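You operate a simulated robot arm through the tools that you are given. There is no shell and no other tool. Be economical: measure what you need, move in short steps, check, and stop when the job is done.

You run a simulated robot arm. Do the job below in one go: nothing can be reset, and whatever is moved stays where it is left.

## Task
Tumble the load at the card's speed to the card's shade.
Fine: till the display shows that shade; then stop button and isolator off.

Only the result counts: the job must be done as asked and must still hold three seconds after the hand-in. Knocking over, shifting, dropping, spilling or breaking anything else fails it.

## Robot
A 7-joint arm with a two-finger parallel gripper, fixed in place. Base frame: the origin is at the foot of the arm, x ahead of it, y to its left, z up. Lengths are in mm, angles in rad, forces in N, time in s.
With the tool pointing down near the work surface it reaches from about 100 to 720 mm from the base axis. Its first joint turns from -2.897 to 2.897 rad. Payload 3.91 kg.
Tool frame: the origin (TCP) lies between the finger pads and is the grasp point; the fingertips stand 30 mm ahead of it; z points along the fingers, y is the line along which they close. The gripper opens to 110 mm. The fingers are 20 mm wide and 10 mm thick; the gripper's body (48 by 112 mm) begins 55 mm behind the TCP.
Orientation is that of the tool frame in the base frame, as a unit quaternion [w, x, y, z]. With the fingers straight down and closing along the base's y, the tool's x points along the base's -x, its y along +y and its z along -z.

## Interface
- The arm moves only by the tool jog_arm. Its argument "steps" is a list of rows, each a list of 7 numbers: the shift along the tool's x, y, z in mm, then the turn, a rotation vector about the tool's x, y, z in rad, then the closure, from 0 (fully open) to 1 (shut). In form: [[dx, dy, dz, wx, wy, wz, grip], ...]. A call has 1 to 20 rows; each row is the pose to reach, as a shift and turn from the pose commanded when the call began, along the tool's axes at that moment. A row lasts 0.2 s, in which the tool goes at most 50 mm and 0.15 rad; a call with a longer step from one row to the next is refused whole, and so is a gripper value outside its range. A pose out of reach is approached as far as the arm can. The call stops where the force on the tool passes 40 N (or 10 N more than at its start, if that is more) or the arm is blocked; 0.2 s more then pass. Each finger travels about 153 mm/s and halts on what it meets, pressing with about 28 N; the grip force reading is that of the motor and also rises with nothing between the fingers. The clock runs only during rows and for 0.2 s after the last one: add rows that repeat a pose to give the fingers time. It gives the time, the measured TCP pose, the force on the tool (base axes), the opening and the grip force at its end, in the units of the frame above (readings bear some noise).
- Cameras (640 x 400 px; columns grow to the right, rows downward): "scene" is fixed at [49.4, -650.9, 1799.7]; the picture's right is [0.95, -0.30, 0.00], its down [-0.12, -0.38, -0.92] and it looks along [0.28, 0.87, -0.40] (base axes); focal length 358 px, centre (320, 200). "wrist" rides on the gripper at [77, 7, -114] in the tool frame; the picture's right is [-0.09, 1.00, 0.00], its down [-0.80, -0.07, -0.59] and it looks along [-0.59, -0.05, 0.80] (tool axes); focal length 270 px, centre (320, 200). There is no depth. A picture from a camera that has moved, and an enlarged one, comes with that camera's place and axes in the base frame and with its lens.
- grab_frame(camera): a new picture of that camera. No time passes.
- move_column(by): slides the trunk up (or, below 0, down) by that many mm; the arm rides with it, the base frame stays. It gives what a move gives, with no picture.
- zoom(camera, box): a new picture of the part [left, top, right, bottom] of that camera's present view, enlarged. No time passes.
- finish_job(): hands the job in; it is judged then, once.

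Go step by step. Nothing tells you positions but the pictures and the camera data: compare them with the known pose of the tool, close in by small moves and look again before you grip or let go. The budget is 120 turns and 76 pictures, counting those below and the enlarged ones. Unless the task says otherwise, let go and move clear before handing in, and close with one line.

The tools are called after "Emit:" by a JSON object that holds its "method" and its "body". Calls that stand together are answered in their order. jog_arm: Moves the arm, as the interface text tells. Its arguments: {"type":"object","properties":{"steps":{"type":"array"}},"required":["steps"]} The other tools are called the same way: move_column (by) slides the trunk up or down; grab_frame (camera) takes a picture; zoom (camera, box) takes an enlarged picture of a part of a camera's view; finish_job () hands the job in.

At the start:

```text
t: 0.0
ee_pos: [312.7, 126.1, 1474.9]
orientation: [0.0, 0.0, 1.0, 0.001]
ft_force: [-0.8, 0.6, 0.1]
width: 110.0
gripper_force: 0.0
trunk travel left (down, up): [-575.0, 35.0]
```

scene: 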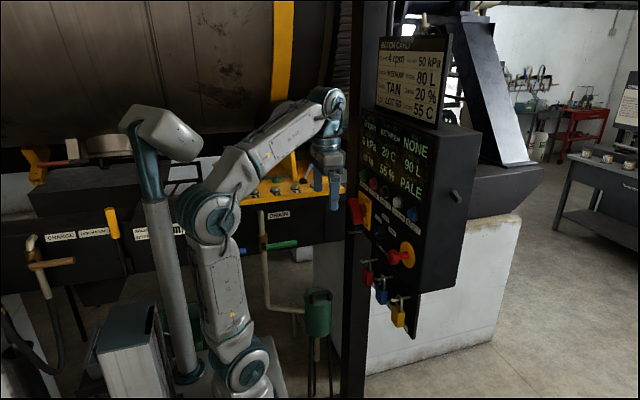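
wrist: 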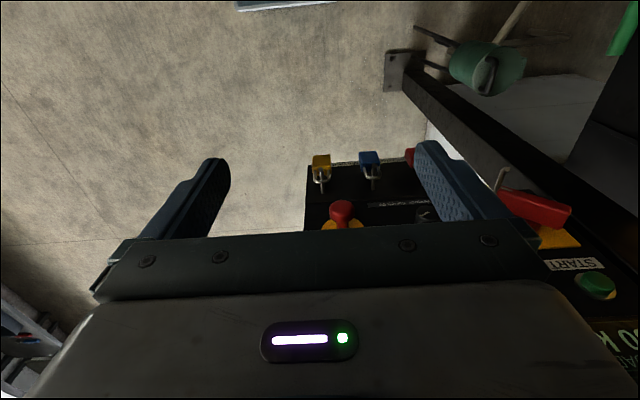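

I see a tanning drum with a control panel: card, display, switches, emergency stop, padlocks. I'll zoom in on the card, display and controls.

Emit:
{"method": "zoom", "body": {"camera": "scene", "box": [370, 30, 470, 130]}}

Emit:
{"method": "zoom", "body": {"camera": "scene", "box": [340, 100, 480, 210]}}

Emit:
{"method": "zoom", "body": {"camera": "scene", "box": [340, 165, 480, 340]}}

Emit:
{"method": "zoom", "body": {"camera": "scene", "box": [0, 150, 350, 370]}}

```text
4.00 times, centred on (420, 80) of scene
camera zoom: at [49.4, -650.9, 1799.7], right [0.95, -0.3, 0.0], down [-0.12, -0.38, -0.92], along [0.28, 0.87, -0.4], focal length 1433 px, centre (-80, 680)
```

zoom: 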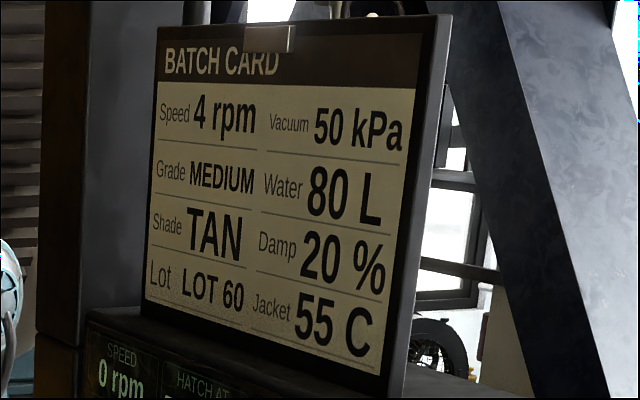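

```text
3.64 times, centred on (410, 155) of scene
camera zoom: at [49.4, -650.9, 1799.7], right [0.95, -0.3, 0.0], down [-0.12, -0.38, -0.92], along [0.28, 0.87, -0.4], focal length 1302 px, centre (-7, 364)
```

zoom: 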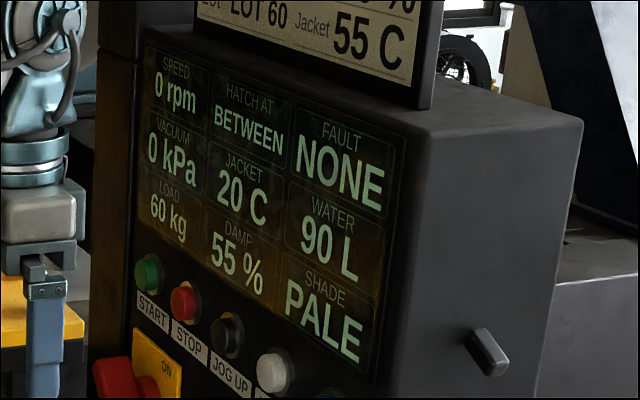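

```text
2.29 times, centred on (410, 252) of scene
camera zoom: at [49.4, -650.9, 1799.7], right [0.95, -0.3, 0.0], down [-0.12, -0.38, -0.92], along [0.28, 0.87, -0.4], focal length 819 px, centre (114, 80)
```

zoom: 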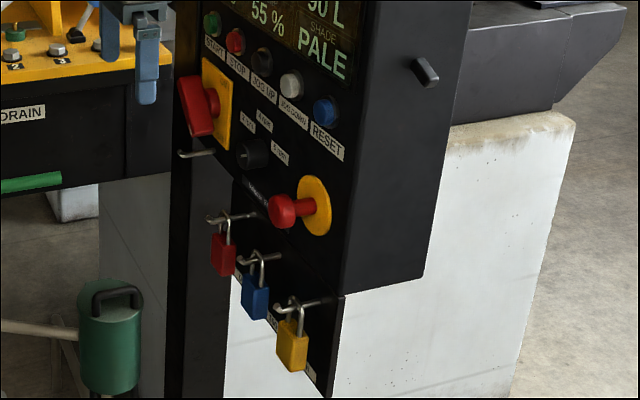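

```text
1.82 times, centred on (175, 260) of scene
camera zoom: at [49.4, -650.9, 1799.7], right [0.95, -0.3, 0.0], down [-0.12, -0.38, -0.92], along [0.28, 0.87, -0.4], focal length 651 px, centre (584, 91)
```

zoom: 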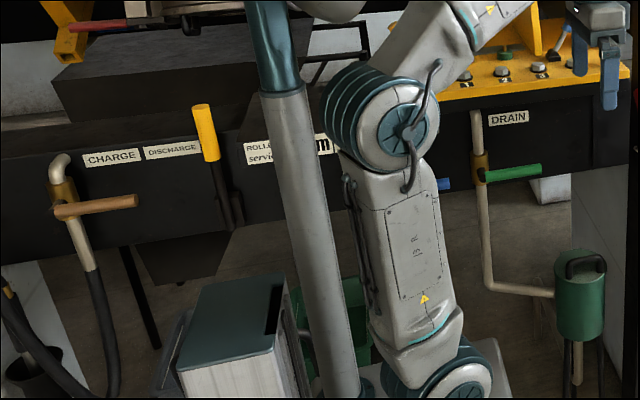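

The card asks for 4 rpm and TAN; the display shows PALE, 0 rpm, no fault. The panel faces -x at about x≈580, so I'll turn the tool to point ahead (+x) and look at it.

Emit:
{"method": "jog_arm", "body": {"steps": [[0, 0, 0, 0, -0.14, 0, 0], [0, 0, 0, 0, -0.28, 0, 0], [0, 0, 0, 0, -0.42, 0, 0], [-10, 0, 0, 0, -0.56, 0, 0], [-15, 0, 0, 0, -0.7, 0, 0], [-20, 0, 0, 0, -0.84, 0, 0], [-25, 0, 0, 0, -0.98, 0, 0], [-30, 0, 0, 0, -1.12, 0, 0], [-35, 0, 0, 0, -1.26, 0, 0], [-40, 0, 0, 0, -1.4, 0, 0], [-40, 0, 0, 0, -1.54, 0, 0], [-40, 0, 0, 0, -1.5708, 0, 0], [-40, 0, 0, 0, -1.5708, 0, 0]]}}

Emit:
{"method": "grab_frame", "body": {"camera": "wrist"}}

Emit:
{"method": "grab_frame", "body": {"camera": "scene"}}

```text
t: 2.4
ee_pos: [406.8, 121.7, 1418.7]
orientation: [0.611, 0.006, 0.791, 0.015]
ft_force: [-0.5, -0.5, 0.5]
width: 110.1
gripper_force: 0.0
trunk travel left (down, up): [-575.0, 35.0]
stopped in row 11: the arm was blocked; the commanded pose is now the measured one
```

```text
69 pictures are left
camera wrist: at [276.9, 128.5, 1373.1], right [0.01, 0.99, 0.12], down [-0.37, -0.1, 0.92], along [0.93, -0.05, 0.37], focal length 270 px, centre (320, 200)
```

wrist: 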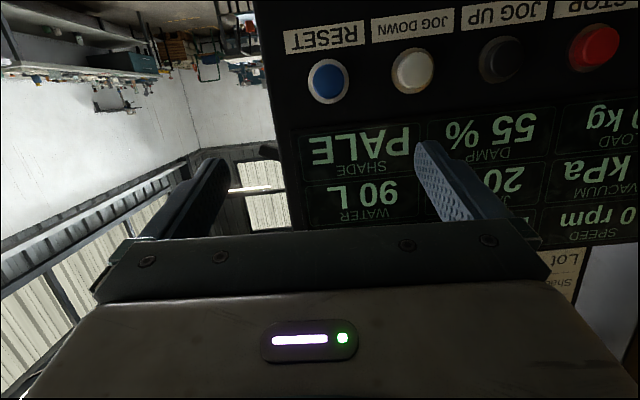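

```text
68 pictures are left
```

scene: 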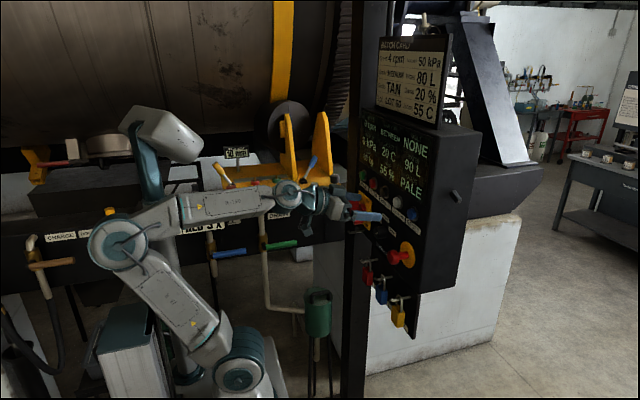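

The wrist hit a joint limit about 15° short of horizontal. The buttons work out at about x=573, z=1363, running from START (y≈479) to RESET (y≈135). I'll lower the trunk so the arm has a better posture.

Emit:
{"method": "move_column", "body": {"by": -150}}

Emit:
{"method": "jog_arm", "body": {"steps": [[0, 0, 0, 0, -0.13, 0, 0], [0, 0, 0, 0, -0.26, 0, 0], [0, 0, 0, 0, -0.26, 0, 0]]}}

Emit:
{"method": "grab_frame", "body": {"camera": "scene"}}

```text
t: 4.1
ee_pos: [438.1, 116.6, 1228.2]
orientation: [0.562, 0.012, 0.827, 0.022]
ft_force: [0.0, -0.1, -0.3]
width: 110.1
gripper_force: 0.1
trunk travel left (down, up): [-425.0, 185.0]
```

```text
t: 4.5
ee_pos: [445.5, 118.0, 1215.7]
orientation: [0.573, 0.011, 0.819, 0.032]
ft_force: [0.5, -0.7, 0.9]
width: 110.0
gripper_force: 0.1
trunk travel left (down, up): [-425.0, 185.0]
stopped in row 1: the arm was blocked; the commanded pose is now the measured one
```

```text
67 pictures are left
```

scene: 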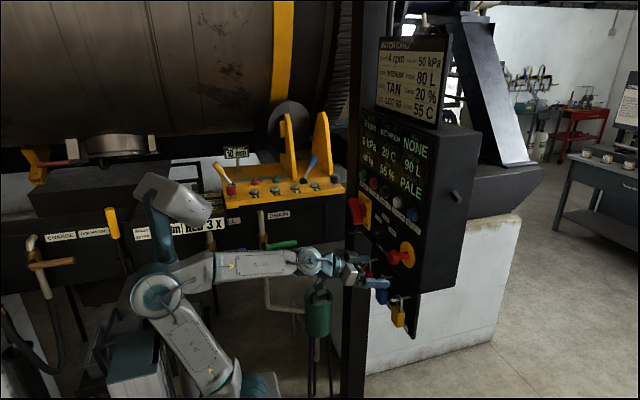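

The forearm has to pitch upward for the tool to reach horizontal, so I'll raise the hand while the trunk stays low.

Emit:
{"method": "jog_arm", "body": {"steps": [[-38, 0, -14, 0, 0, 0, 0], [-75, 0, -28, 0, 0, 0, 0], [-113, 0, -42, 0, 0, 0, 0], [-150, 0, -55, 0, 0, 0, 0], [-150, 0, -55, 0, -0.12, 0, 0], [-150, 0, -55, 0, -0.24, 0, 0], [-150, 0, -55, 0, -0.35, 0, 0], [-150, 0, -55, 0, -0.35, 0, 0]]}}

Emit:
{"method": "move_column", "body": {"by": -100}}

```text
t: 6.3
ee_pos: [459.1, 103.0, 1366.2]
orientation: [0.694, 0.022, 0.719, 0.037]
ft_force: [-0.7, 0.0, -0.2]
width: 110.1
gripper_force: 0.1
trunk travel left (down, up): [-425.0, 185.0]
```

```text
t: 7.6
ee_pos: [479.0, 96.1, 1240.8]
orientation: [0.672, 0.029, 0.739, 0.041]
ft_force: [0.0, 0.3, 0.8]
width: 110.0
gripper_force: 0.1
trunk travel left (down, up): [-325.0, 285.0]
```

Nearly horizontal now. I'll move up and back a little and square the orientation.

Emit:
{"method": "jog_arm", "body": {"steps": [[-35, 0, -30, 0, 0, 0, 0], [-70, 0, -60, 0, 0, 0, 0], [-105, 0, -80, 0, 0, 0, 0], [-120, 0, -80, 0.017, -0.095, -0.099, 0], [-120, 0, -80, 0.017, -0.095, -0.099, 0]]}}

Emit:
{"method": "grab_frame", "body": {"camera": "scene"}}

Emit:
{"method": "grab_frame", "body": {"camera": "wrist"}}

```text
t: 8.1
ee_pos: [476.5, 79.8, 1252.9]
orientation: [0.648, 0.042, 0.759, 0.033]
ft_force: [0.2, 0.0, 0.8]
width: 110.0
gripper_force: 0.0
trunk travel left (down, up): [-325.0, 285.0]
stopped in row 2: the arm was blocked; the commanded pose is now the measured one
```

```text
66 pictures are left
```

scene: 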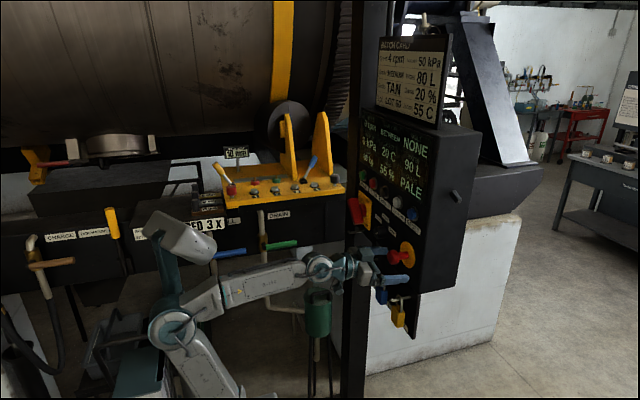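

```text
65 pictures are left
camera wrist: at [352.5, 94.5, 1195.9], right [0.03, 0.98, 0.19], down [-0.46, -0.15, 0.87], along [0.89, -0.12, 0.45], focal length 270 px, centre (320, 200)
```

wrist: 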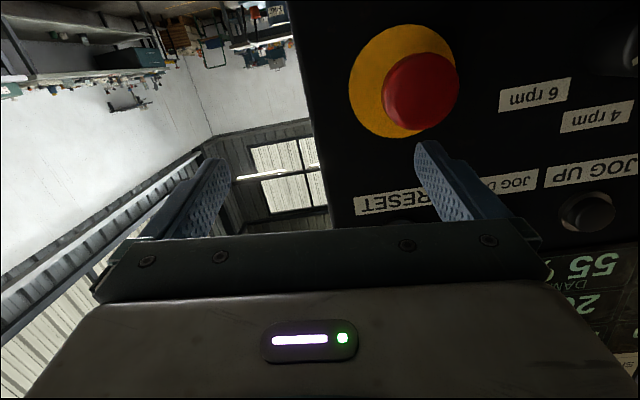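

The block may be from moving too fast for the posture change, so I'll try smaller steps up and back.

Emit:
{"method": "jog_arm", "body": {"steps": [[-10, 0, -8, 0, 0, 0, 0], [-20, 0, -16, 0, 0, 0, 0], [-30, 0, -24, 0, 0, 0, 0], [-40, 0, -32, 0, 0, 0, 0], [-50, 0, -40, 0, 0, 0, 0], [-60, 0, -45, 0, 0, 0, 0], [-70, 0, -45, 0, 0, 0, 0], [-80, 0, -45, 0, 0, 0, 0], [-90, 0, -45, 0, 0, 0, 0], [-100, 0, -45, 0, 0, 0, 0]]}}

```text
t: 10.3
ee_pos: [445.5, 70.8, 1361.4]
orientation: [0.65, 0.04, 0.758, 0.035]
ft_force: [0.6, 0.5, 0.1]
width: 110.0
gripper_force: 0.0
trunk travel left (down, up): [-325.0, 285.0]
```

Slow moves work. Now I'll level the tool and shift toward mid-panel.

Emit:
{"method": "jog_arm", "body": {"steps": [[0, 15, 0, -0.001, -0.03, -0.02, 0], [0, 30, 0, -0.003, -0.06, -0.04, 0], [0, 45, 0, -0.004, -0.09, -0.06, 0], [0, 60, 0, -0.006, -0.12, -0.08, 0], [0, 75, 0, -0.007, -0.153, -0.106, 0], [0, 95, 0, -0.007, -0.153, -0.106, 0], [0, 115, 0, -0.007, -0.153, -0.106, 0], [0, 135, 0, -0.007, -0.153, -0.106, 0], [0, 155, 0, -0.007, -0.153, -0.106, 0], [0, 175, 0, -0.007, -0.153, -0.106, 0]]}}

Emit:
{"method": "grab_frame", "body": {"camera": "wrist"}}

```text
t: 11.9
ee_pos: [445.6, 224.8, 1358.3]
orientation: [0.68, -0.039, 0.728, 0.071]
ft_force: [-1.1, 0.1, -0.1]
width: 110.2
gripper_force: 0.1
trunk travel left (down, up): [-325.0, 285.0]
stopped in row 8: the arm was blocked; the commanded pose is now the measured one
```

```text
64 pictures are left
camera wrist: at [327.3, 216.5, 1287.9], right [-0.15, 0.98, 0.14], down [-0.52, -0.19, 0.83], along [0.84, 0.05, 0.54], focal length 270 px, centre (320, 200)
```

wrist: 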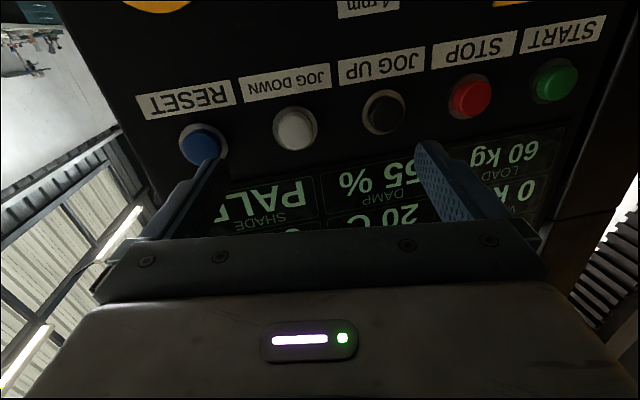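

I think the wrist is near a singularity, with the forearm aligned to the tool. I'll lower the trunk further and raise the hand to bend the wrist away from it.

Emit:
{"method": "move_column", "body": {"by": -100}}

Emit:
{"method": "jog_arm", "body": {"steps": [[-12, 0, 0, 0, 0, 0, 0], [-24, 0, 0, 0, 0, 0, 0], [-36, 0, 0, 0, 0, 0, 0], [-48, 0, 0, 0, 0, 0, 0], [-60, 0, 0, 0, 0, 0, 0], [-72, 0, 0, 0, 0, 0, 0], [-84, 0, 0, 0, 0, 0, 0], [-96, 0, 0, 0, 0, 0, 0], [-108, 0, 0, 0, 0, 0, 0], [-120, 0, 0, 0, 0, 0, 0]]}}

Emit:
{"method": "grab_frame", "body": {"camera": "scene"}}

```text
t: 13.3
ee_pos: [451.3, 221.1, 1254.2]
orientation: [0.677, -0.037, 0.732, 0.069]
ft_force: [-0.1, 0.7, -0.1]
width: 110.1
gripper_force: 0.0
trunk travel left (down, up): [-225.0, 385.0]
```

```text
t: 15.5
ee_pos: [451.5, 221.8, 1379.3]
orientation: [0.683, -0.04, 0.726, 0.067]
ft_force: [-0.3, 1.2, -0.5]
width: 110.0
gripper_force: 0.1
trunk travel left (down, up): [-225.0, 385.0]
```

```text
63 pictures are left
```

scene: 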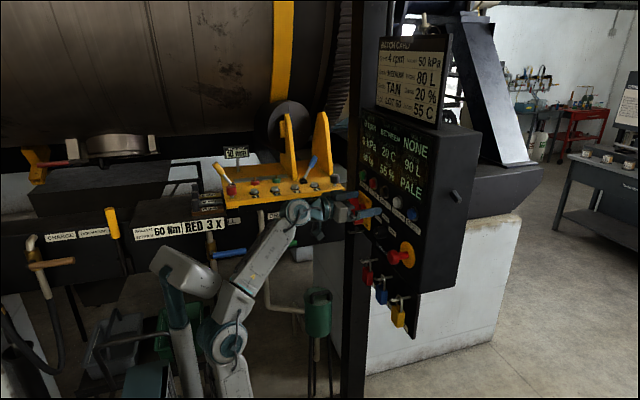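

Good posture now. I'll square the orientation.

Emit:
{"method": "jog_arm", "body": {"steps": [[0, 0, 0, 0.03, -0.012, -0.008, 0], [0, 0, 0, 0.06, -0.024, -0.016, 0], [0, 0, 0, 0.09, -0.036, -0.024, 0], [0, 0, 0, 0.12, -0.048, -0.03, 0], [0, 0, 0, 0.151, -0.06, -0.038, 0], [0, 0, 0, 0.151, -0.06, -0.038, 0]]}}

Emit:
{"method": "zoom", "body": {"camera": "scene", "box": [345, 190, 425, 250]}}

```text
t: 16.9
ee_pos: [457.4, 215.2, 1374.8]
orientation: [0.703, 0.003, 0.711, 0.001]
ft_force: [-0.4, -0.2, 0.4]
width: 109.9
gripper_force: 0.2
trunk travel left (down, up): [-225.0, 385.0]
```

```text
6.67 times, centred on (385, 220) of scene
camera zoom: at [49.4, -650.9, 1799.7], right [0.95, -0.3, 0.0], down [-0.12, -0.38, -0.92], along [0.28, 0.87, -0.4], focal length 2388 px, centre (-113, 67)
```

zoom: 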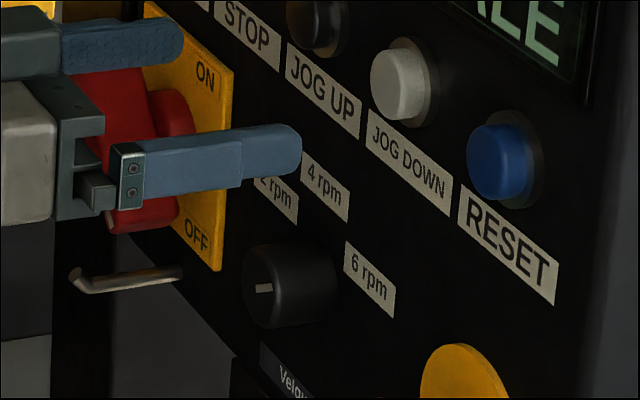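

Orientation is square. I'll shift so the wrist camera sees the isolator and the speed selector.

Emit:
{"method": "jog_arm", "body": {"steps": [[10, 20, -5, 0, 0, 0, 0], [20, 40, -10, 0, 0, 0, 0], [30, 60, -15, 0, 0, 0, 0], [40, 80, -20, 0, 0, 0, 0], [50, 100, -25, 0, 0, 0, 0], [60, 120, -30, 0, 0, 0, 0], [75, 140, -30, 0, 0, 0, 0], [75, 140, -30, 0, 0, 0, 0]]}}

Emit:
{"method": "grab_frame", "body": {"camera": "wrist"}}

Emit:
{"method": "grab_frame", "body": {"camera": "scene"}}

```text
t: 18.7
ee_pos: [436.0, 344.2, 1305.8]
orientation: [0.7, 0.014, 0.714, 0.005]
ft_force: [0.1, 0.3, -0.5]
width: 110.0
gripper_force: 0.1
trunk travel left (down, up): [-225.0, 385.0]
```

```text
61 pictures are left
camera wrist: at [321.2, 354.4, 1231.3], right [0.01, 0.99, 0.12], down [-0.58, -0.09, 0.81], along [0.82, -0.08, 0.57], focal length 270 px, centre (320, 200)
```

wrist: 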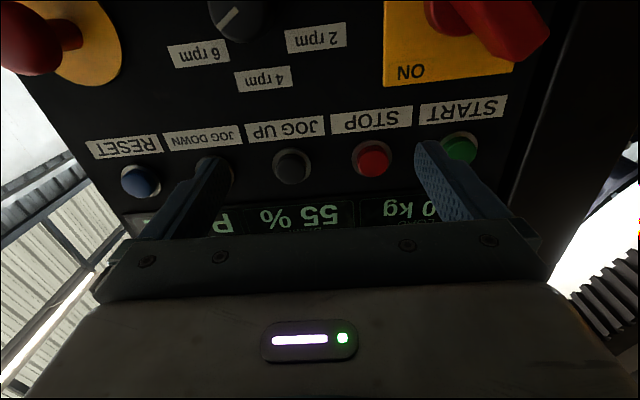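

```text
60 pictures are left
```

scene: 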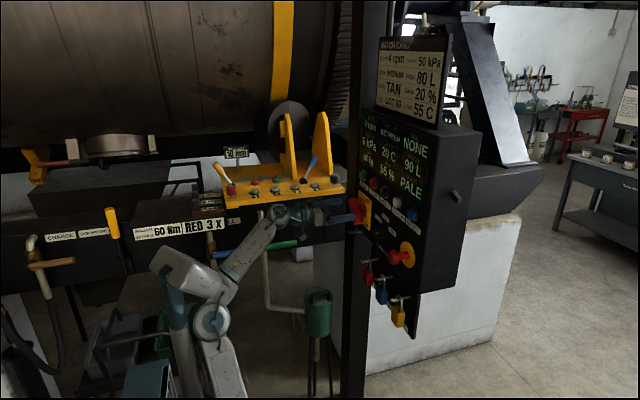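

The pointer may be toward 6 rpm. I'll move lower for a clear view of the knob and isolator.

Emit:
{"method": "jog_arm", "body": {"steps": [[12, 0, 0, 0, 0, 0, 0], [24, 0, 0, 0, 0, 0, 0], [36, 0, 0, 0, 0, 0, 0], [48, 0, 0, 0, 0, 0, 0], [60, 0, 0, 0, 0, 0, 0], [72, 0, 0, 0, 0, 0, 0], [85, 0, 0, 0, 0, 0, 0], [98, 0, 0, 0, 0, 0, 0], [110, 0, 0, 0, 0, 0, 0], [110, 0, 0, 0, 0, 0, 0]]}}

Emit:
{"method": "grab_frame", "body": {"camera": "wrist"}}

```text
t: 19.9
ee_pos: [497.1, 258.5, 1252.0]
orientation: [0.675, 0.085, 0.733, 0.004]
ft_force: [-0.9, 1.2, 0.2]
width: 109.9
gripper_force: 0.0
trunk travel left (down, up): [-225.0, 385.0]
stopped in row 6: the arm was blocked; the commanded pose is now the measured one
```

```text
59 pictures are left
camera wrist: at [380.3, 286.7, 1186.5], right [0.12, 0.97, 0.21], down [-0.54, -0.11, 0.84], along [0.83, -0.21, 0.51], focal length 270 px, centre (320, 200)
```

wrist: 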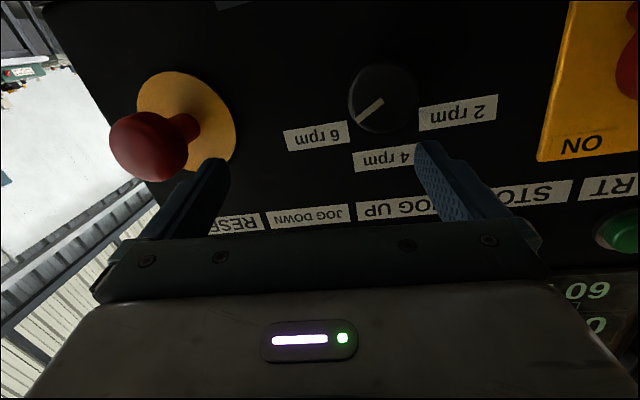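

I had to stop: the arm drifted because the posture gets poor low down. Pointer is at 6 rpm; the knob is at about (559, 294, 1228). I'll back off, level out, then use the trunk to go down.

Emit:
{"method": "jog_arm", "body": {"steps": [[-10, 0, -12, -0.01, -0.01, -0.01, 0], [-20, 0, -24, -0.025, -0.02, -0.025, 0], [-30, 0, -36, -0.04, -0.03, -0.04, 0], [-42, 0, -48, -0.055, -0.04, -0.06, 0], [-54, 0, -60, -0.07, -0.05, -0.08, 0], [-66, 0, -65, -0.085, -0.06, -0.1, 0], [-78, 0, -65, -0.1, -0.07, -0.11, 0], [-90, 0, -65, -0.115, -0.082, -0.126, 0], [-105, 0, -65, -0.115, -0.082, -0.126, 0], [-120, 0, -65, -0.115, -0.082, -0.126, 0], [-120, 0, -65, -0.115, -0.082, -0.126, 0]]}}

Emit:
{"method": "move_column", "body": {"by": -100}}

```text
t: 20.9
ee_pos: [488.6, 197.1, 1297.9]
orientation: [0.688, 0.099, 0.717, -0.048]
ft_force: [-0.1, -0.5, -0.1]
width: 110.2
gripper_force: 0.1
trunk travel left (down, up): [-225.0, 385.0]
stopped in row 5: the arm was blocked; the commanded pose is now the measured one
```

```text
t: 22.2
ee_pos: [487.7, 198.6, 1197.7]
orientation: [0.688, 0.098, 0.717, -0.048]
ft_force: [0.9, 0.6, 0.5]
width: 110.2
gripper_force: 0.1
trunk travel left (down, up): [-125.0, 485.0]
```

Emit:
{"method": "grab_frame", "body": {"camera": "scene"}}

```text
58 pictures are left
```

scene: 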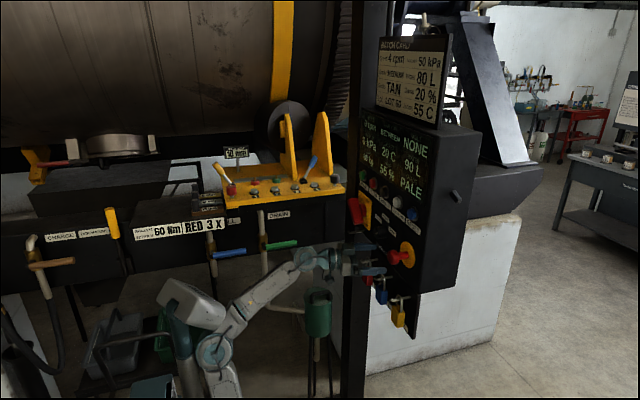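

Emit:
{"method": "jog_arm", "body": {"steps": [[-12, 0, -6, 0, 0, 0, 0], [-24, 0, -12, 0, 0, 0, 0], [-36, 0, -18, 0, 0, 0, 0], [-48, 0, -24, 0, 0, 0, 0], [-60, 5, -30, 0, 0, 0, 0], [-72, 10, -36, 0, 0, 0, 0], [-84, 20, -42, 0, 0, 0, 0], [-96, 30, -48, 0, 0, 0, 0], [-108, 45, -54, 0, 0, 0, 0], [-124, 59, -58, 0, 0, 0, 0], [-124, 59, -58, 0, 0, 0, 0]]}}

```text
t: 24.6
ee_pos: [450.3, 251.9, 1316.5]
orientation: [0.688, 0.097, 0.718, -0.048]
ft_force: [-0.4, 0.3, -1.1]
width: 110.2
gripper_force: 0.0
out of reach, approached as far as the arm can: row 10, 11
trunk travel left (down, up): [-125.0, 485.0]
```

Emit:
{"method": "jog_arm", "body": {"steps": [[5, 0, 0, -0.025, -0.005, -0.009, 0], [10, 0, 0, -0.05, -0.01, -0.018, 0], [15, 0, 0, -0.075, -0.015, -0.027, 0], [20, 0, 0, -0.1, -0.02, -0.035, 0], [20, 0, 0, -0.125, -0.026, -0.044, 0], [20, 0, 0, -0.15, -0.032, -0.053, 0], [20, 0, 0, -0.175, -0.037, -0.06, 0], [20, 0, 0, -0.205, -0.042, -0.07, 0], [20, 0, 0, -0.205, -0.042, -0.07, 0]]}}

Emit:
{"method": "grab_frame", "body": {"camera": "scene"}}

Emit:
{"method": "grab_frame", "body": {"camera": "wrist"}}

```text
t: 26.6
ee_pos: [446.9, 251.5, 1297.7]
orientation: [0.708, 0.0, 0.707, 0.0]
ft_force: [-0.9, -0.3, 0.0]
width: 110.1
gripper_force: 0.1
trunk travel left (down, up): [-125.0, 485.0]
```

```text
57 pictures are left
```

scene: 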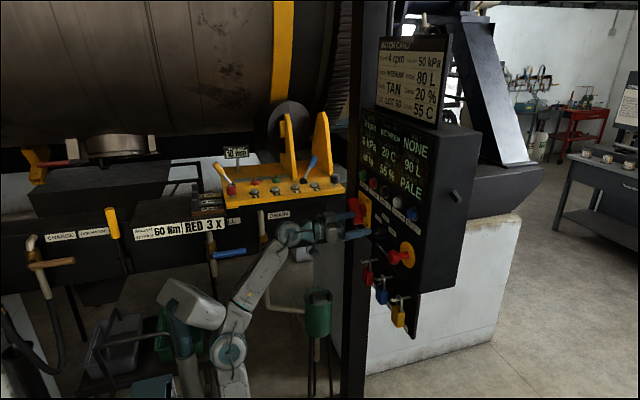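

```text
56 pictures are left
camera wrist: at [332.8, 258.3, 1220.8], right [0.0, 1.0, 0.09], down [-0.6, -0.07, 0.8], along [0.8, -0.05, 0.59], focal length 270 px, centre (320, 200)
```

wrist: 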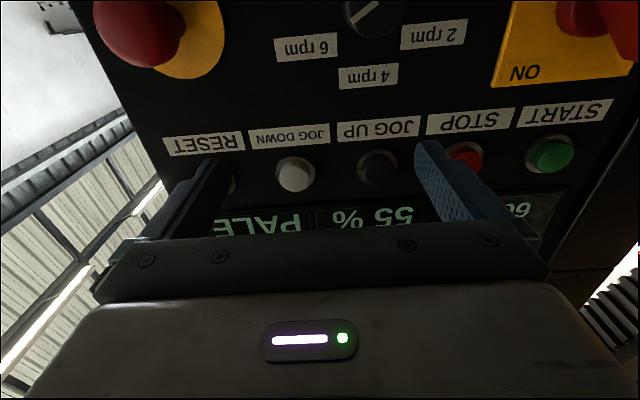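

The tool is level and square. I'll lower the trunk 68 mm to knob height and shift to y≈296.

Emit:
{"method": "move_column", "body": {"by": -68}}

Emit:
{"method": "jog_arm", "body": {"steps": [[0, 8, 0, 0, 0, 0, 0], [0, 16, 0, 0, 0, 0, 0], [0, 24, 0, 0, 0, 0, 0], [0, 32, 0, 0, 0, 0, 0], [0, 40, 0, 0, 0, 0, 0], [0, 44.5, 0, 0, 0, 0, 0], [0, 44.5, 0, 0, 0, 0, 0]]}}

Emit:
{"method": "grab_frame", "body": {"camera": "wrist"}}

Emit:
{"method": "zoom", "body": {"camera": "scene", "box": [320, 180, 440, 270]}}

```text
t: 27.7
ee_pos: [446.0, 252.2, 1229.5]
orientation: [0.708, 0.0, 0.706, 0.0]
ft_force: [0.7, -0.4, -0.6]
width: 109.9
gripper_force: 0.1
trunk travel left (down, up): [-57.0, 553.0]
```

```text
t: 29.3
ee_pos: [444.7, 296.7, 1229.1]
orientation: [0.708, 0.0, 0.706, 0.0]
ft_force: [0.3, 0.9, -0.1]
width: 110.0
gripper_force: 0.1
trunk travel left (down, up): [-57.0, 553.0]
```

```text
55 pictures are left
camera wrist: at [331.7, 303.0, 1152.5], right [0.0, 1.0, 0.09], down [-0.6, -0.07, 0.8], along [0.8, -0.05, 0.59], focal length 270 px, centre (320, 200)
```

wrist: 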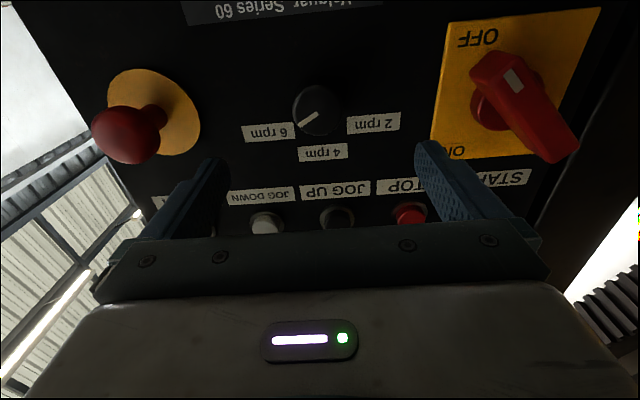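

```text
4.44 times, centred on (380, 225) of scene
camera zoom: at [49.4, -650.9, 1799.7], right [0.95, -0.3, 0.0], down [-0.12, -0.38, -0.92], along [0.28, 0.87, -0.4], focal length 1592 px, centre (53, 89)
```

zoom: 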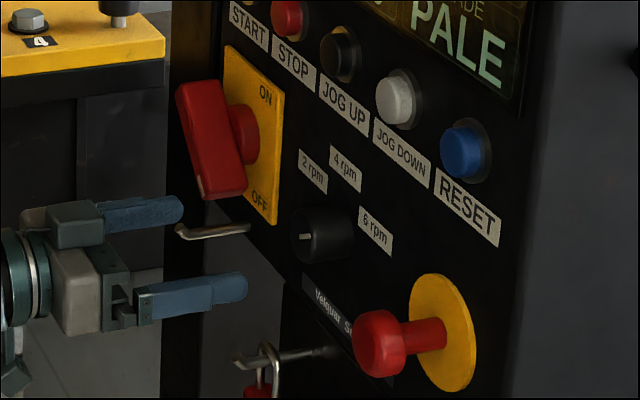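

The selector points to 6 rpm and the isolator handle's white mark points to OFF, so both need turning. Selector first: I'll advance with open fingers around the knob.

Emit:
{"method": "jog_arm", "body": {"steps": [[1, 0, 10, 0, 0, 0, 0], [2, 0, 20, 0, 0, 0, 0], [2, 0, 30, 0, 0, 0, 0], [2, 0, 40, 0, 0, 0, 0], [2, 0, 50, 0, 0, 0, 0], [2, 0, 60, 0, 0, 0, 0], [2, 0, 70, 0, 0, 0, 0], [2, 0, 78, 0, 0, 0, 0], [2, 0, 78, 0, 0, 0, 0]]}}

Emit:
{"method": "grab_frame", "body": {"camera": "wrist"}}

Emit:
{"method": "zoom", "body": {"camera": "scene", "box": [320, 180, 440, 270]}}

```text
t: 31.3
ee_pos: [524.0, 297.3, 1227.8]
orientation: [0.707, 0.0, 0.707, 0.0]
ft_force: [0.6, -0.3, 0.0]
width: 110.2
gripper_force: 0.0
trunk travel left (down, up): [-57.0, 553.0]
```

```text
53 pictures are left
camera wrist: at [411.0, 304.1, 1150.4], right [0.0, 1.0, 0.09], down [-0.6, -0.07, 0.8], along [0.8, -0.05, 0.59], focal length 270 px, centre (320, 200)
```

wrist: 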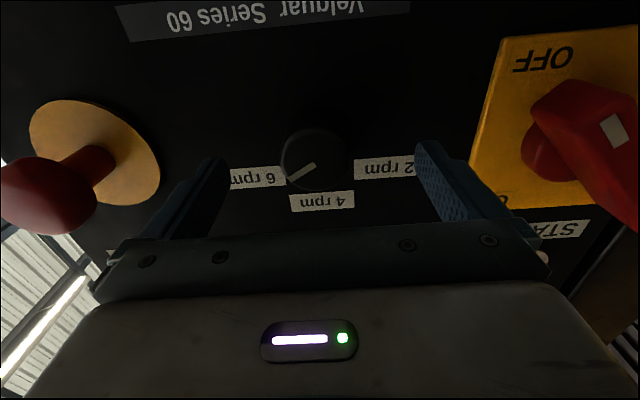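

```text
4.44 times, centred on (380, 225) of scene
camera zoom: at [49.4, -650.9, 1799.7], right [0.95, -0.3, 0.0], down [-0.12, -0.38, -0.92], along [0.28, 0.87, -0.4], focal length 1592 px, centre (53, 89)
```

zoom: 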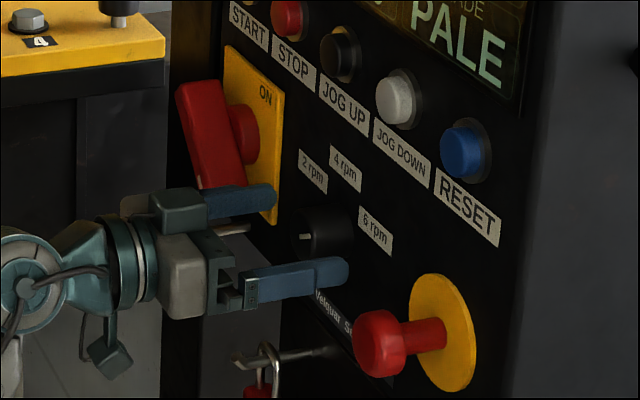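

I'll advance a further 18 mm and drop 6 mm to centre on the knob, then check.

Emit:
{"method": "jog_arm", "body": {"steps": [[3, -1, 6, 0, 0, 0, 0], [6, -2, 12, 0, 0, 0, 0], [6, -2, 18, 0, 0, 0, 0], [6, -2, 18, 0, 0, 0, 0]]}}

Emit:
{"method": "zoom", "body": {"camera": "wrist", "box": [200, 80, 440, 230]}}

Emit:
{"method": "zoom", "body": {"camera": "scene", "box": [350, 200, 430, 260]}}

```text
t: 32.3
ee_pos: [543.8, 295.0, 1221.4]
orientation: [0.708, 0.001, 0.707, 0.0]
ft_force: [-0.2, 0.5, -0.9]
width: 109.8
gripper_force: 0.0
trunk travel left (down, up): [-57.0, 553.0]
```

```text
2.67 times, centred on (320, 155) of wrist
camera zoom: at [429.3, 301.2, 1144.9], right [0.0, 1.0, 0.09], down [-0.6, -0.07, 0.8], along [0.8, -0.05, 0.59], focal length 721 px, centre (320, 320)
```

zoom: 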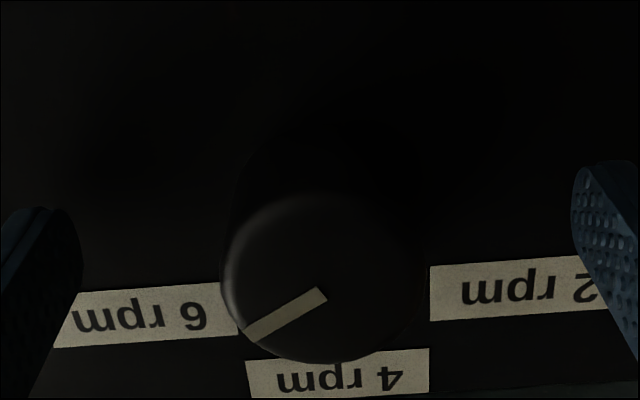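

```text
6.67 times, centred on (390, 230) of scene
camera zoom: at [49.4, -650.9, 1799.7], right [0.95, -0.3, 0.0], down [-0.12, -0.38, -0.92], along [0.28, 0.87, -0.4], focal length 2388 px, centre (-147, 0)
```

zoom: 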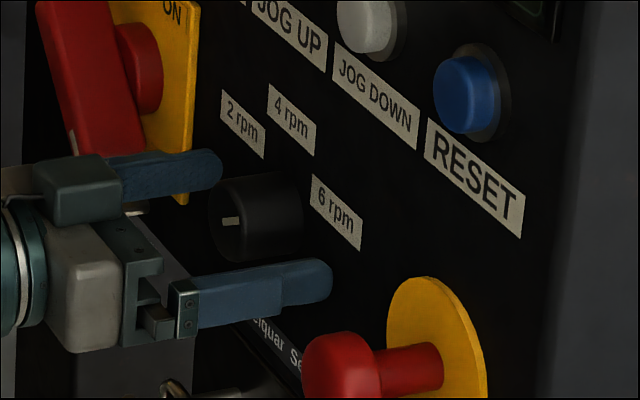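

Fingers straddle the knob. Closing now.

Emit:
{"method": "jog_arm", "body": {"steps": [[0, 0, 0, 0, 0, 0, 0.5], [0, 0, 0, 0, 0, 0, 1], [0, 0, 0, 0, 0, 0, 1], [0, 0, 0, 0, 0, 0, 1]]}}

```text
t: 33.3
ee_pos: [543.1, 294.5, 1223.3]
orientation: [0.708, 0.0, 0.707, 0.0]
ft_force: [0.4, 1.3, 0.9]
width: 41.0
gripper_force: 44.9
trunk travel left (down, up): [-57.0, 553.0]
```

Emit:
{"method": "jog_arm", "body": {"steps": [[0, 0, 0, 0, 0, -0.1, 1], [0, 0, 0, 0, 0, -0.2, 1], [0, 0, 0, 0, 0, -0.3, 1], [0, 0, 0, 0, 0, -0.4, 1], [0, 0, 0, 0, 0, -0.5, 1], [0, 0, 0, 0, 0, -0.6, 1], [0, 0, 0, 0, 0, -0.7, 1], [0, 0, 0, 0, 0, -0.8, 1], [0, 0, 0, 0, 0, -0.88, 1], [0, 0, 0, 0, 0, -0.88, 1]]}}

Emit:
{"method": "zoom", "body": {"camera": "wrist", "box": [200, 80, 440, 230]}}

Emit:
{"method": "zoom", "body": {"camera": "scene", "box": [350, 200, 430, 260]}}

```text
t: 35.5
ee_pos: [542.7, 292.4, 1222.9]
orientation: [0.64, -0.301, 0.639, -0.302]
ft_force: [1.5, -4.8, 0.0]
width: 40.8
gripper_force: 44.7
trunk travel left (down, up): [-57.0, 553.0]
```

```text
2.67 times, centred on (320, 155) of wrist
camera zoom: at [429.3, 237.8, 1168.4], right [0.0, 0.7, -0.71], down [-0.6, 0.57, 0.56], along [0.8, 0.42, 0.42], focal length 721 px, centre (320, 320)
```

zoom: 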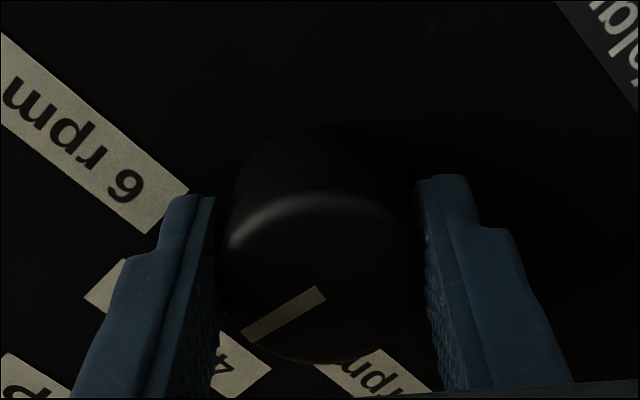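

```text
6.67 times, centred on (390, 230) of scene
camera zoom: at [49.4, -650.9, 1799.7], right [0.95, -0.3, 0.0], down [-0.12, -0.38, -0.92], along [0.28, 0.87, -0.4], focal length 2388 px, centre (-147, 0)
```

zoom: 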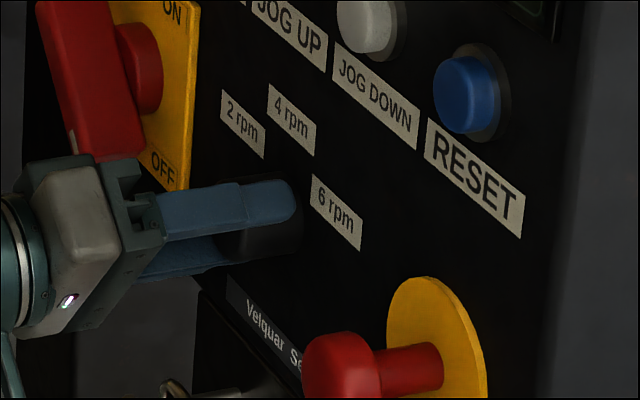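

The pointer is nearly at 4 rpm, about 6° remaining. A little more, then I'll release and check.

Emit:
{"method": "jog_arm", "body": {"steps": [[0, 0, 0, 0, 0, -0.06, 1], [0, 0, 0, 0, 0, -0.1, 1], [0, 0, 0, 0, 0, -0.1, 1], [0, 0, 0, 0, 0, -0.1, 0.6], [0, 0, 0, 0, 0, -0.1, 0.3], [0, 0, 0, 0, 0, -0.1, 0.3], [0, 0, -15, 0, 0, -0.1, 0.3], [0, 0, -30, 0, 0, -0.1, 0.3], [0, 0, -45, 0, 0, -0.1, 0.3], [0, 0, -60, 0, 0, -0.1, 0.3], [0, 0, -75, 0, 0, -0.1, 0.3]]}}

Emit:
{"method": "zoom", "body": {"camera": "wrist", "box": [200, 50, 440, 200]}}

Emit:
{"method": "zoom", "body": {"camera": "scene", "box": [350, 180, 430, 240]}}

```text
t: 37.9
ee_pos: [468.2, 295.4, 1221.0]
orientation: [0.624, -0.334, 0.623, -0.332]
ft_force: [-0.1, 0.2, 0.5]
width: 77.0
gripper_force: 0.0
trunk travel left (down, up): [-57.0, 553.0]
```

```text
2.67 times, centred on (320, 125) of wrist
camera zoom: at [354.4, 234.6, 1173.1], right [0.0, 0.63, -0.78], down [-0.6, 0.63, 0.5], along [0.8, 0.46, 0.37], focal length 721 px, centre (320, 400)
```

zoom: 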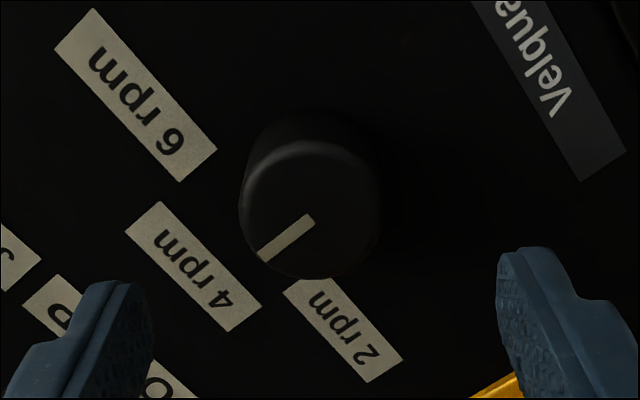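

```text
6.67 times, centred on (390, 210) of scene
camera zoom: at [49.4, -650.9, 1799.7], right [0.95, -0.3, 0.0], down [-0.12, -0.38, -0.92], along [0.28, 0.87, -0.4], focal length 2388 px, centre (-147, 133)
```

zoom: 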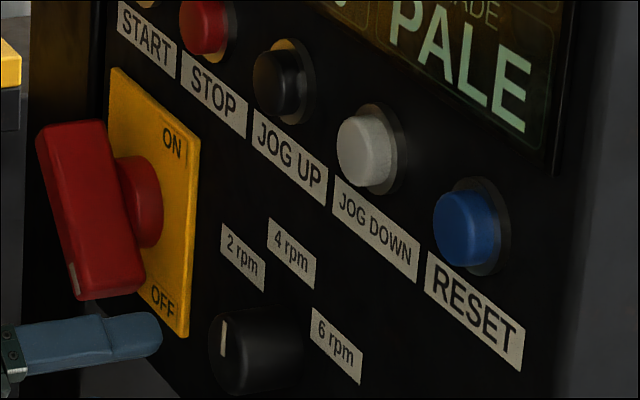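

The selector now points at 4 rpm. Next is the isolator: I'll back off, roll back to level and move toward it (estimated y≈465, z≈1225).

Emit:
{"method": "jog_arm", "body": {"steps": [[0, 0, -10, 0, 0, 0.1, 0], [0, 0, -20, 0, 0, 0.2, 0], [0, 0, -30, 0, 0, 0.3, 0], [0, 0, -38, 0, 0, 0.4, 0], [0, 0, -38, 0, 0, 0.5, 0], [0, 0, -38, 0, 0, 0.6, 0], [0, 0, -38, 0, 0, 0.7, 0], [0, 0, -38, 0, 0, 0.8, 0], [0, 0, -38, 0, 0, 0.9, 0], [0, 0, -38, 0, 0, 0.98, 0], [0, 0, -38, 0, 0, 0.98, 0]]}}

Emit:
{"method": "jog_arm", "body": {"steps": [[0, 12, 0, 0, 0, 0, 0], [0, 24, 0, 0, 0, 0, 0], [0, 36, 0, 0, 0, 0, 0], [0, 48, 0, 0, 0, 0, 0], [0, 60, 0, 0, 0, 0, 0], [0, 72, 0, 0, 0, 0, 0], [0, 84, 0, 0, 0, 0, 0], [0, 96, 0, 0, 0, 0, 0], [0, 108, 0, 0, 0, 0, 0], [0, 120, 0, 0, 0, 0, 0], [0, 135, 0, 0, 0, 0, 0], [0, 150, 0, 0, 0, 0, 0], [0, 150, 0, 0, 0, 0, 0]]}}

Emit:
{"method": "grab_frame", "body": {"camera": "wrist"}}

Emit:
{"method": "grab_frame", "body": {"camera": "scene"}}

```text
t: 40.3
ee_pos: [429.0, 294.2, 1221.6]
orientation: [0.708, 0.001, 0.707, 0.0]
ft_force: [-0.2, 0.5, -0.3]
width: 110.0
gripper_force: 0.1
trunk travel left (down, up): [-57.0, 553.0]
```

```text
t: 43.1
ee_pos: [427.1, 413.4, 1196.4]
orientation: [0.708, 0.0, 0.706, 0.0]
ft_force: [0.8, -0.3, -0.2]
width: 110.1
gripper_force: 0.0
out of reach, approached as far as the arm can: row 8, 9, 10, 11, 12, 13
trunk travel left (down, up): [-57.0, 553.0]
```

```text
45 pictures are left
camera wrist: at [313.0, 420.0, 1119.6], right [0.0, 1.0, 0.09], down [-0.6, -0.07, 0.8], along [0.8, -0.05, 0.59], focal length 270 px, centre (320, 200)
```

wrist: 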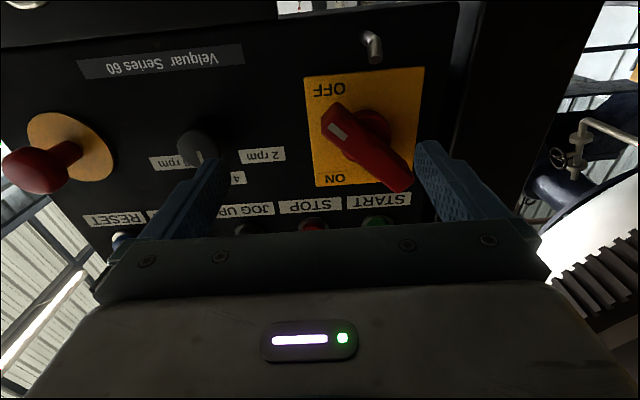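

```text
44 pictures are left
```

scene: 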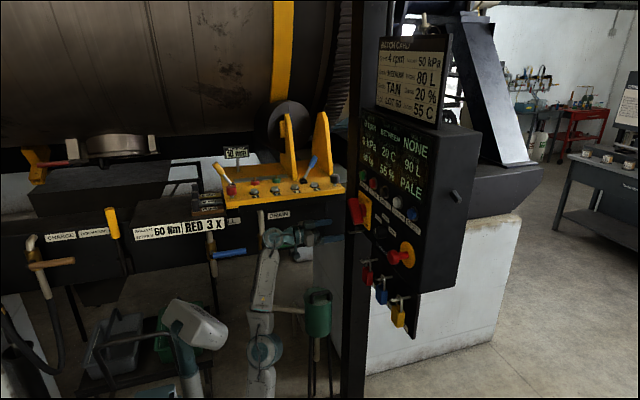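

The isolator handle sits diagonally, mark toward OFF at lower right, so ON is about 90° counter-clockwise. Its centre is about (540, 456, 1228). I'll raise the trunk for reach, then align with a -45° roll.

Emit:
{"method": "move_column", "body": {"by": 50}}

Emit:
{"method": "jog_arm", "body": {"steps": [[2, 5, 0, 0, 0, -0.1, 0.3], [5, 10, 0, 0, 0, -0.2, 0.3], [8, 15, 0, 0, 0, -0.3, 0.3], [11, 20, 0, 0, 0, -0.4, 0.3], [14, 25, 0, 0, 0, -0.5, 0.3], [17, 30, 0, 0, 0, -0.6, 0.3], [18, 36, 0, 0, 0, -0.7, 0.3], [18, 42, 0, 0, 0, -0.785, 0.3], [18, 42, 0, 0, 0, -0.785, 0.3]]}}

Emit:
{"method": "grab_frame", "body": {"camera": "wrist"}}

```text
t: 44.0
ee_pos: [426.9, 414.1, 1246.7]
orientation: [0.708, -0.001, 0.706, 0.001]
ft_force: [0.7, 0.3, -0.5]
width: 109.8
gripper_force: 0.0
trunk travel left (down, up): [-107.0, 503.0]
```

```text
t: 46.0
ee_pos: [424.4, 447.3, 1219.8]
orientation: [0.654, -0.271, 0.652, -0.27]
ft_force: [0.0, 0.2, -0.1]
width: 77.0
gripper_force: 0.0
out of reach, approached as far as the arm can: row 3, 5, 6, 7, 8, 9
trunk travel left (down, up): [-107.0, 503.0]
```

```text
43 pictures are left
camera wrist: at [310.3, 398.6, 1160.2], right [0.0, 0.77, -0.64], down [-0.6, 0.52, 0.61], along [0.8, 0.38, 0.46], focal length 270 px, centre (320, 200)
```

wrist: 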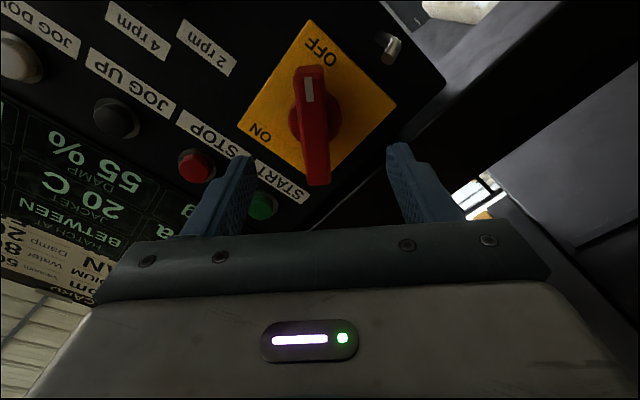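

The handle lines up perfectly with the fingers. I'm at the reach limit with this trunk height, so I'll raise the trunk while bringing the hand down in steps.

Emit:
{"method": "move_column", "body": {"by": 70}}

Emit:
{"method": "jog_arm", "body": {"steps": [[6, 6, 0, 0, 0, 0, 0.3], [12, 12, 0, 0, 0, 0, 0.3], [18, 18, 0, 0, 0, 0, 0.3], [24, 24, 0, 0, 0, 0, 0.3], [30, 30, 0, 0, 0, 0, 0.3], [36, 36, 0, 0, 0, 0, 0.3], [42, 42, 0, 0, 0, 0, 0.3], [48, 48, 0, 0, 0, 0, 0.3], [48, 48, 0, 0, 0, 0, 0.3]]}}

Emit:
{"method": "move_column", "body": {"by": 70}}

Emit:
{"method": "jog_arm", "body": {"steps": [[6, 6, 0, 0, 0, 0, 0.3], [12, 12, 0, 0, 0, 0, 0.3], [18, 18, 0, 0, 0, 0, 0.3], [24, 24, 0, 0, 0, 0, 0.3], [30, 30, 0, 0, 0, 0, 0.3], [36, 36, 0, 0, 0, 0, 0.3], [42, 42, 0, 0, 0, 0, 0.3], [48, 48, 0, 0, 0, 0, 0.3], [48, 48, 0, 0, 0, 0, 0.3]]}}

```text
t: 47.1
ee_pos: [424.2, 448.5, 1289.3]
orientation: [0.654, -0.27, 0.652, -0.271]
ft_force: [-1.1, 0.2, 0.1]
width: 77.0
gripper_force: 0.0
trunk travel left (down, up): [-177.0, 433.0]
```

```text
t: 49.1
ee_pos: [433.6, 479.1, 1259.2]
orientation: [0.654, -0.272, 0.653, -0.269]
ft_force: [-0.7, -0.3, -0.8]
width: 77.1
gripper_force: 0.1
out of reach, approached as far as the arm can: row 1, 2, 3, 4, 5, 6, 7, 8, 9
trunk travel left (down, up): [-177.0, 433.0]
```

```text
t: 50.2
ee_pos: [432.4, 480.6, 1328.8]
orientation: [0.654, -0.271, 0.653, -0.27]
ft_force: [0.4, 0.3, 0.5]
width: 77.0
gripper_force: 0.1
trunk travel left (down, up): [-247.0, 363.0]
```

```text
t: 52.2
ee_pos: [445.5, 508.7, 1295.0]
orientation: [0.653, -0.27, 0.653, -0.272]
ft_force: [-0.9, 0.2, -0.6]
width: 77.2
gripper_force: 0.1
out of reach, approached as far as the arm can: row 1, 2, 3, 4, 5, 6, 7, 8, 9
trunk travel left (down, up): [-247.0, 363.0]
```

Emit:
{"method": "grab_frame", "body": {"camera": "scene"}}

```text
42 pictures are left
```

scene: 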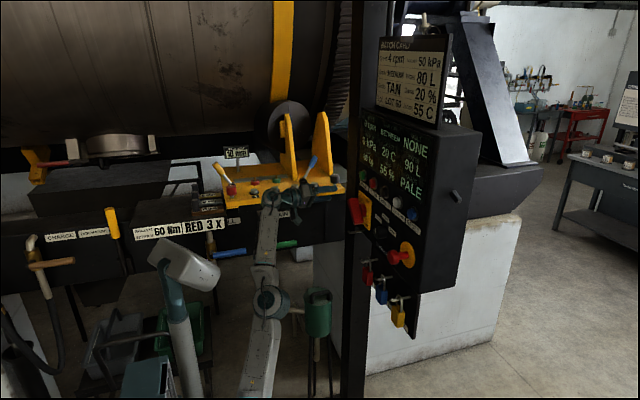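

The arm is nearly stretched straight. I'll pull in toward the base to unfold the elbow.

Emit:
{"method": "jog_arm", "body": {"steps": [[7, -3, -3, 0, 0, 0, 0.3], [14, -6, -6, 0, 0, 0, 0.3], [21, -9, -9, 0, 0, 0, 0.3], [28, -12, -12, 0, 0, 0, 0.3], [35, -15, -15, 0, 0, 0, 0.3], [42, -18, -15, 0, 0, 0, 0.3], [50, -21, -15, 0, 0, 0, 0.3], [50, -21, -15, 0, 0, 0, 0.3]]}}

```text
t: 54.0
ee_pos: [442.6, 494.4, 1309.8]
orientation: [0.653, -0.27, 0.654, -0.27]
ft_force: [-0.7, -0.1, 0.5]
width: 76.8
gripper_force: 0.0
out of reach, approached as far as the arm can: row 1, 2, 3, 4, 5, 6, 7, 8
trunk travel left (down, up): [-247.0, 363.0]
```

Emit:
{"method": "jog_arm", "body": {"steps": [[45, 5, -9, 0, 0, 0, 0.3], [90, 10, -18, 0, 0, 0, 0.3], [90, 10, -18, 0, 0, 0, 0.3], [90, 10, -18, 0, 0, 0, 0.3]]}}

```text
t: 55.0
ee_pos: [443.9, 503.6, 1301.1]
orientation: [0.653, -0.271, 0.653, -0.271]
ft_force: [0.5, 0.0, 0.7]
width: 77.0
gripper_force: 0.0
out of reach, approached as far as the arm can: row 1, 2, 3, 4
trunk travel left (down, up): [-247.0, 363.0]
```

Still stuck against the stretched-elbow limit. I'll combine an inward shift with a pitch change to bend the elbow.

Emit:
{"method": "jog_arm", "body": {"steps": [[10, 0, -5, 0.05, -0.05, 0.1, 0.3], [20, 0, -10, 0.1, -0.1, 0.2, 0.3], [30, 0, -15, 0.15, -0.15, 0.3, 0.3], [40, 0, -20, 0.2, -0.2, 0.4, 0.3], [50, 0, -25, 0.2, -0.2, 0.4, 0.3], [60, 0, -30, 0.2, -0.2, 0.4, 0.3]]}}

```text
t: 56.4
ee_pos: [436.4, 533.4, 1312.5]
orientation: [0.779, -0.094, 0.596, -0.171]
ft_force: [-0.2, -0.1, -0.3]
width: 77.0
gripper_force: 0.0
out of reach, approached as far as the arm can: row 1, 2, 3, 4, 5, 6
trunk travel left (down, up): [-247.0, 363.0]
```

Emit:
{"method": "jog_arm", "body": {"steps": [[5, -3, -3, -0.027, -0.01, 0.008, 0.3], [10, -6, -6, -0.054, -0.021, 0.016, 0.3], [15, -9, -9, -0.081, -0.031, 0.024, 0.3], [20, -12, -12, -0.108, -0.042, 0.032, 0.3], [25, -15, -15, -0.135, -0.052, 0.04, 0.3], [30, -18, -18, -0.162, -0.063, 0.048, 0.3], [35, -21, -21, -0.189, -0.073, 0.056, 0.3], [40, -24, -24, -0.216, -0.084, 0.064, 0.3], [45, -27, -27, -0.243, -0.094, 0.072, 0.3], [50, -30, -30, -0.27, -0.105, 0.08, 0.3]]}}

```text
t: 58.6
ee_pos: [443.6, 557.7, 1345.6]
orientation: [0.795, -0.183, 0.576, -0.054]
ft_force: [-0.3, 0.2, 0.3]
width: 76.9
gripper_force: 0.0
out of reach, approached as far as the arm can: row 1, 2, 3, 4, 5, 6, 7, 8, 9, 10
trunk travel left (down, up): [-247.0, 363.0]
```

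Emit:
{"method": "jog_arm", "body": {"steps": [[0, 0, 0, -0.04, 0.05, -0.075, 0.3], [0, 0, 0, -0.08, 0.1, -0.15, 0.3], [6, -2, -5, -0.12, 0.15, -0.22, 0.3], [12, -4, -10, -0.16, 0.2, -0.3, 0.3], [18, -7, -15, -0.21, 0.255, -0.37, 0.3], [24, -9, -20, -0.21, 0.255, -0.37, 0.3], [30, -11, -25, -0.21, 0.255, -0.37, 0.3], [40, -15, -34, -0.21, 0.255, -0.37, 0.3], [50, -18, -42, -0.21, 0.255, -0.37, 0.3], [60, -22, -51, -0.21, 0.255, -0.37, 0.3], [60, -22, -51, -0.21, 0.255, -0.37, 0.3]]}}

Emit:
{"method": "grab_frame", "body": {"camera": "scene"}}

```text
t: 61.0
ee_pos: [426.4, 538.0, 1316.3]
orientation: [0.67, -0.36, 0.63, -0.16]
ft_force: [0.2, 0.2, 0.0]
width: 76.9
gripper_force: 0.0
out of reach, approached as far as the arm can: row 2, 3, 4, 5, 7, 8, 9, 10, 11
trunk travel left (down, up): [-247.0, 363.0]
```

```text
41 pictures are left
```

scene: 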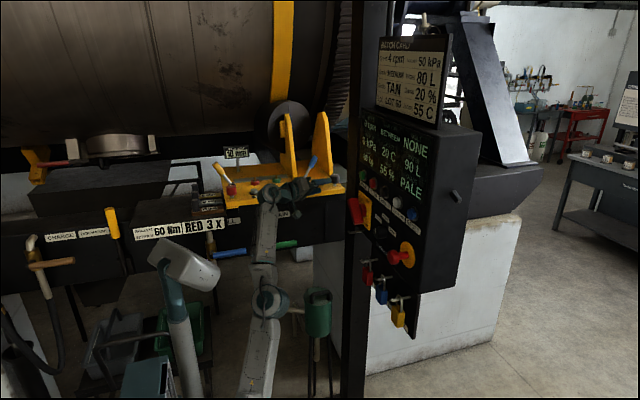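

Emit:
{"method": "jog_arm", "body": {"steps": [[2, 0.3, -1, 0, 0, 0, 0.3], [4, 0.6, -2, 0, 0, 0, 0.3], [6, 1, -3, 0, 0, 0, 0.3], [8, 1.4, -4, 0, 0, 0, 0.3], [12, 2, -6, 0, 0, 0, 0.3], [16, 2.8, -8, 0, 0, 0, 0.3], [22, 3.8, -10, 0, 0, 0, 0.3], [28, 5, -13, 0, 0, 0, 0.3], [36, 6, -17, 0, 0, 0, 0.3], [44, 7.6, -21, 0, 0, 0, 0.3]]}}

```text
t: 63.2
ee_pos: [426.1, 539.4, 1315.6]
orientation: [0.67, -0.36, 0.63, -0.16]
ft_force: [0.0, 0.0, 0.4]
width: 76.7
gripper_force: 0.0
out of reach, approached as far as the arm can: row 2, 3, 4, 5, 6, 7, 8, 9, 10
trunk travel left (down, up): [-247.0, 363.0]
```

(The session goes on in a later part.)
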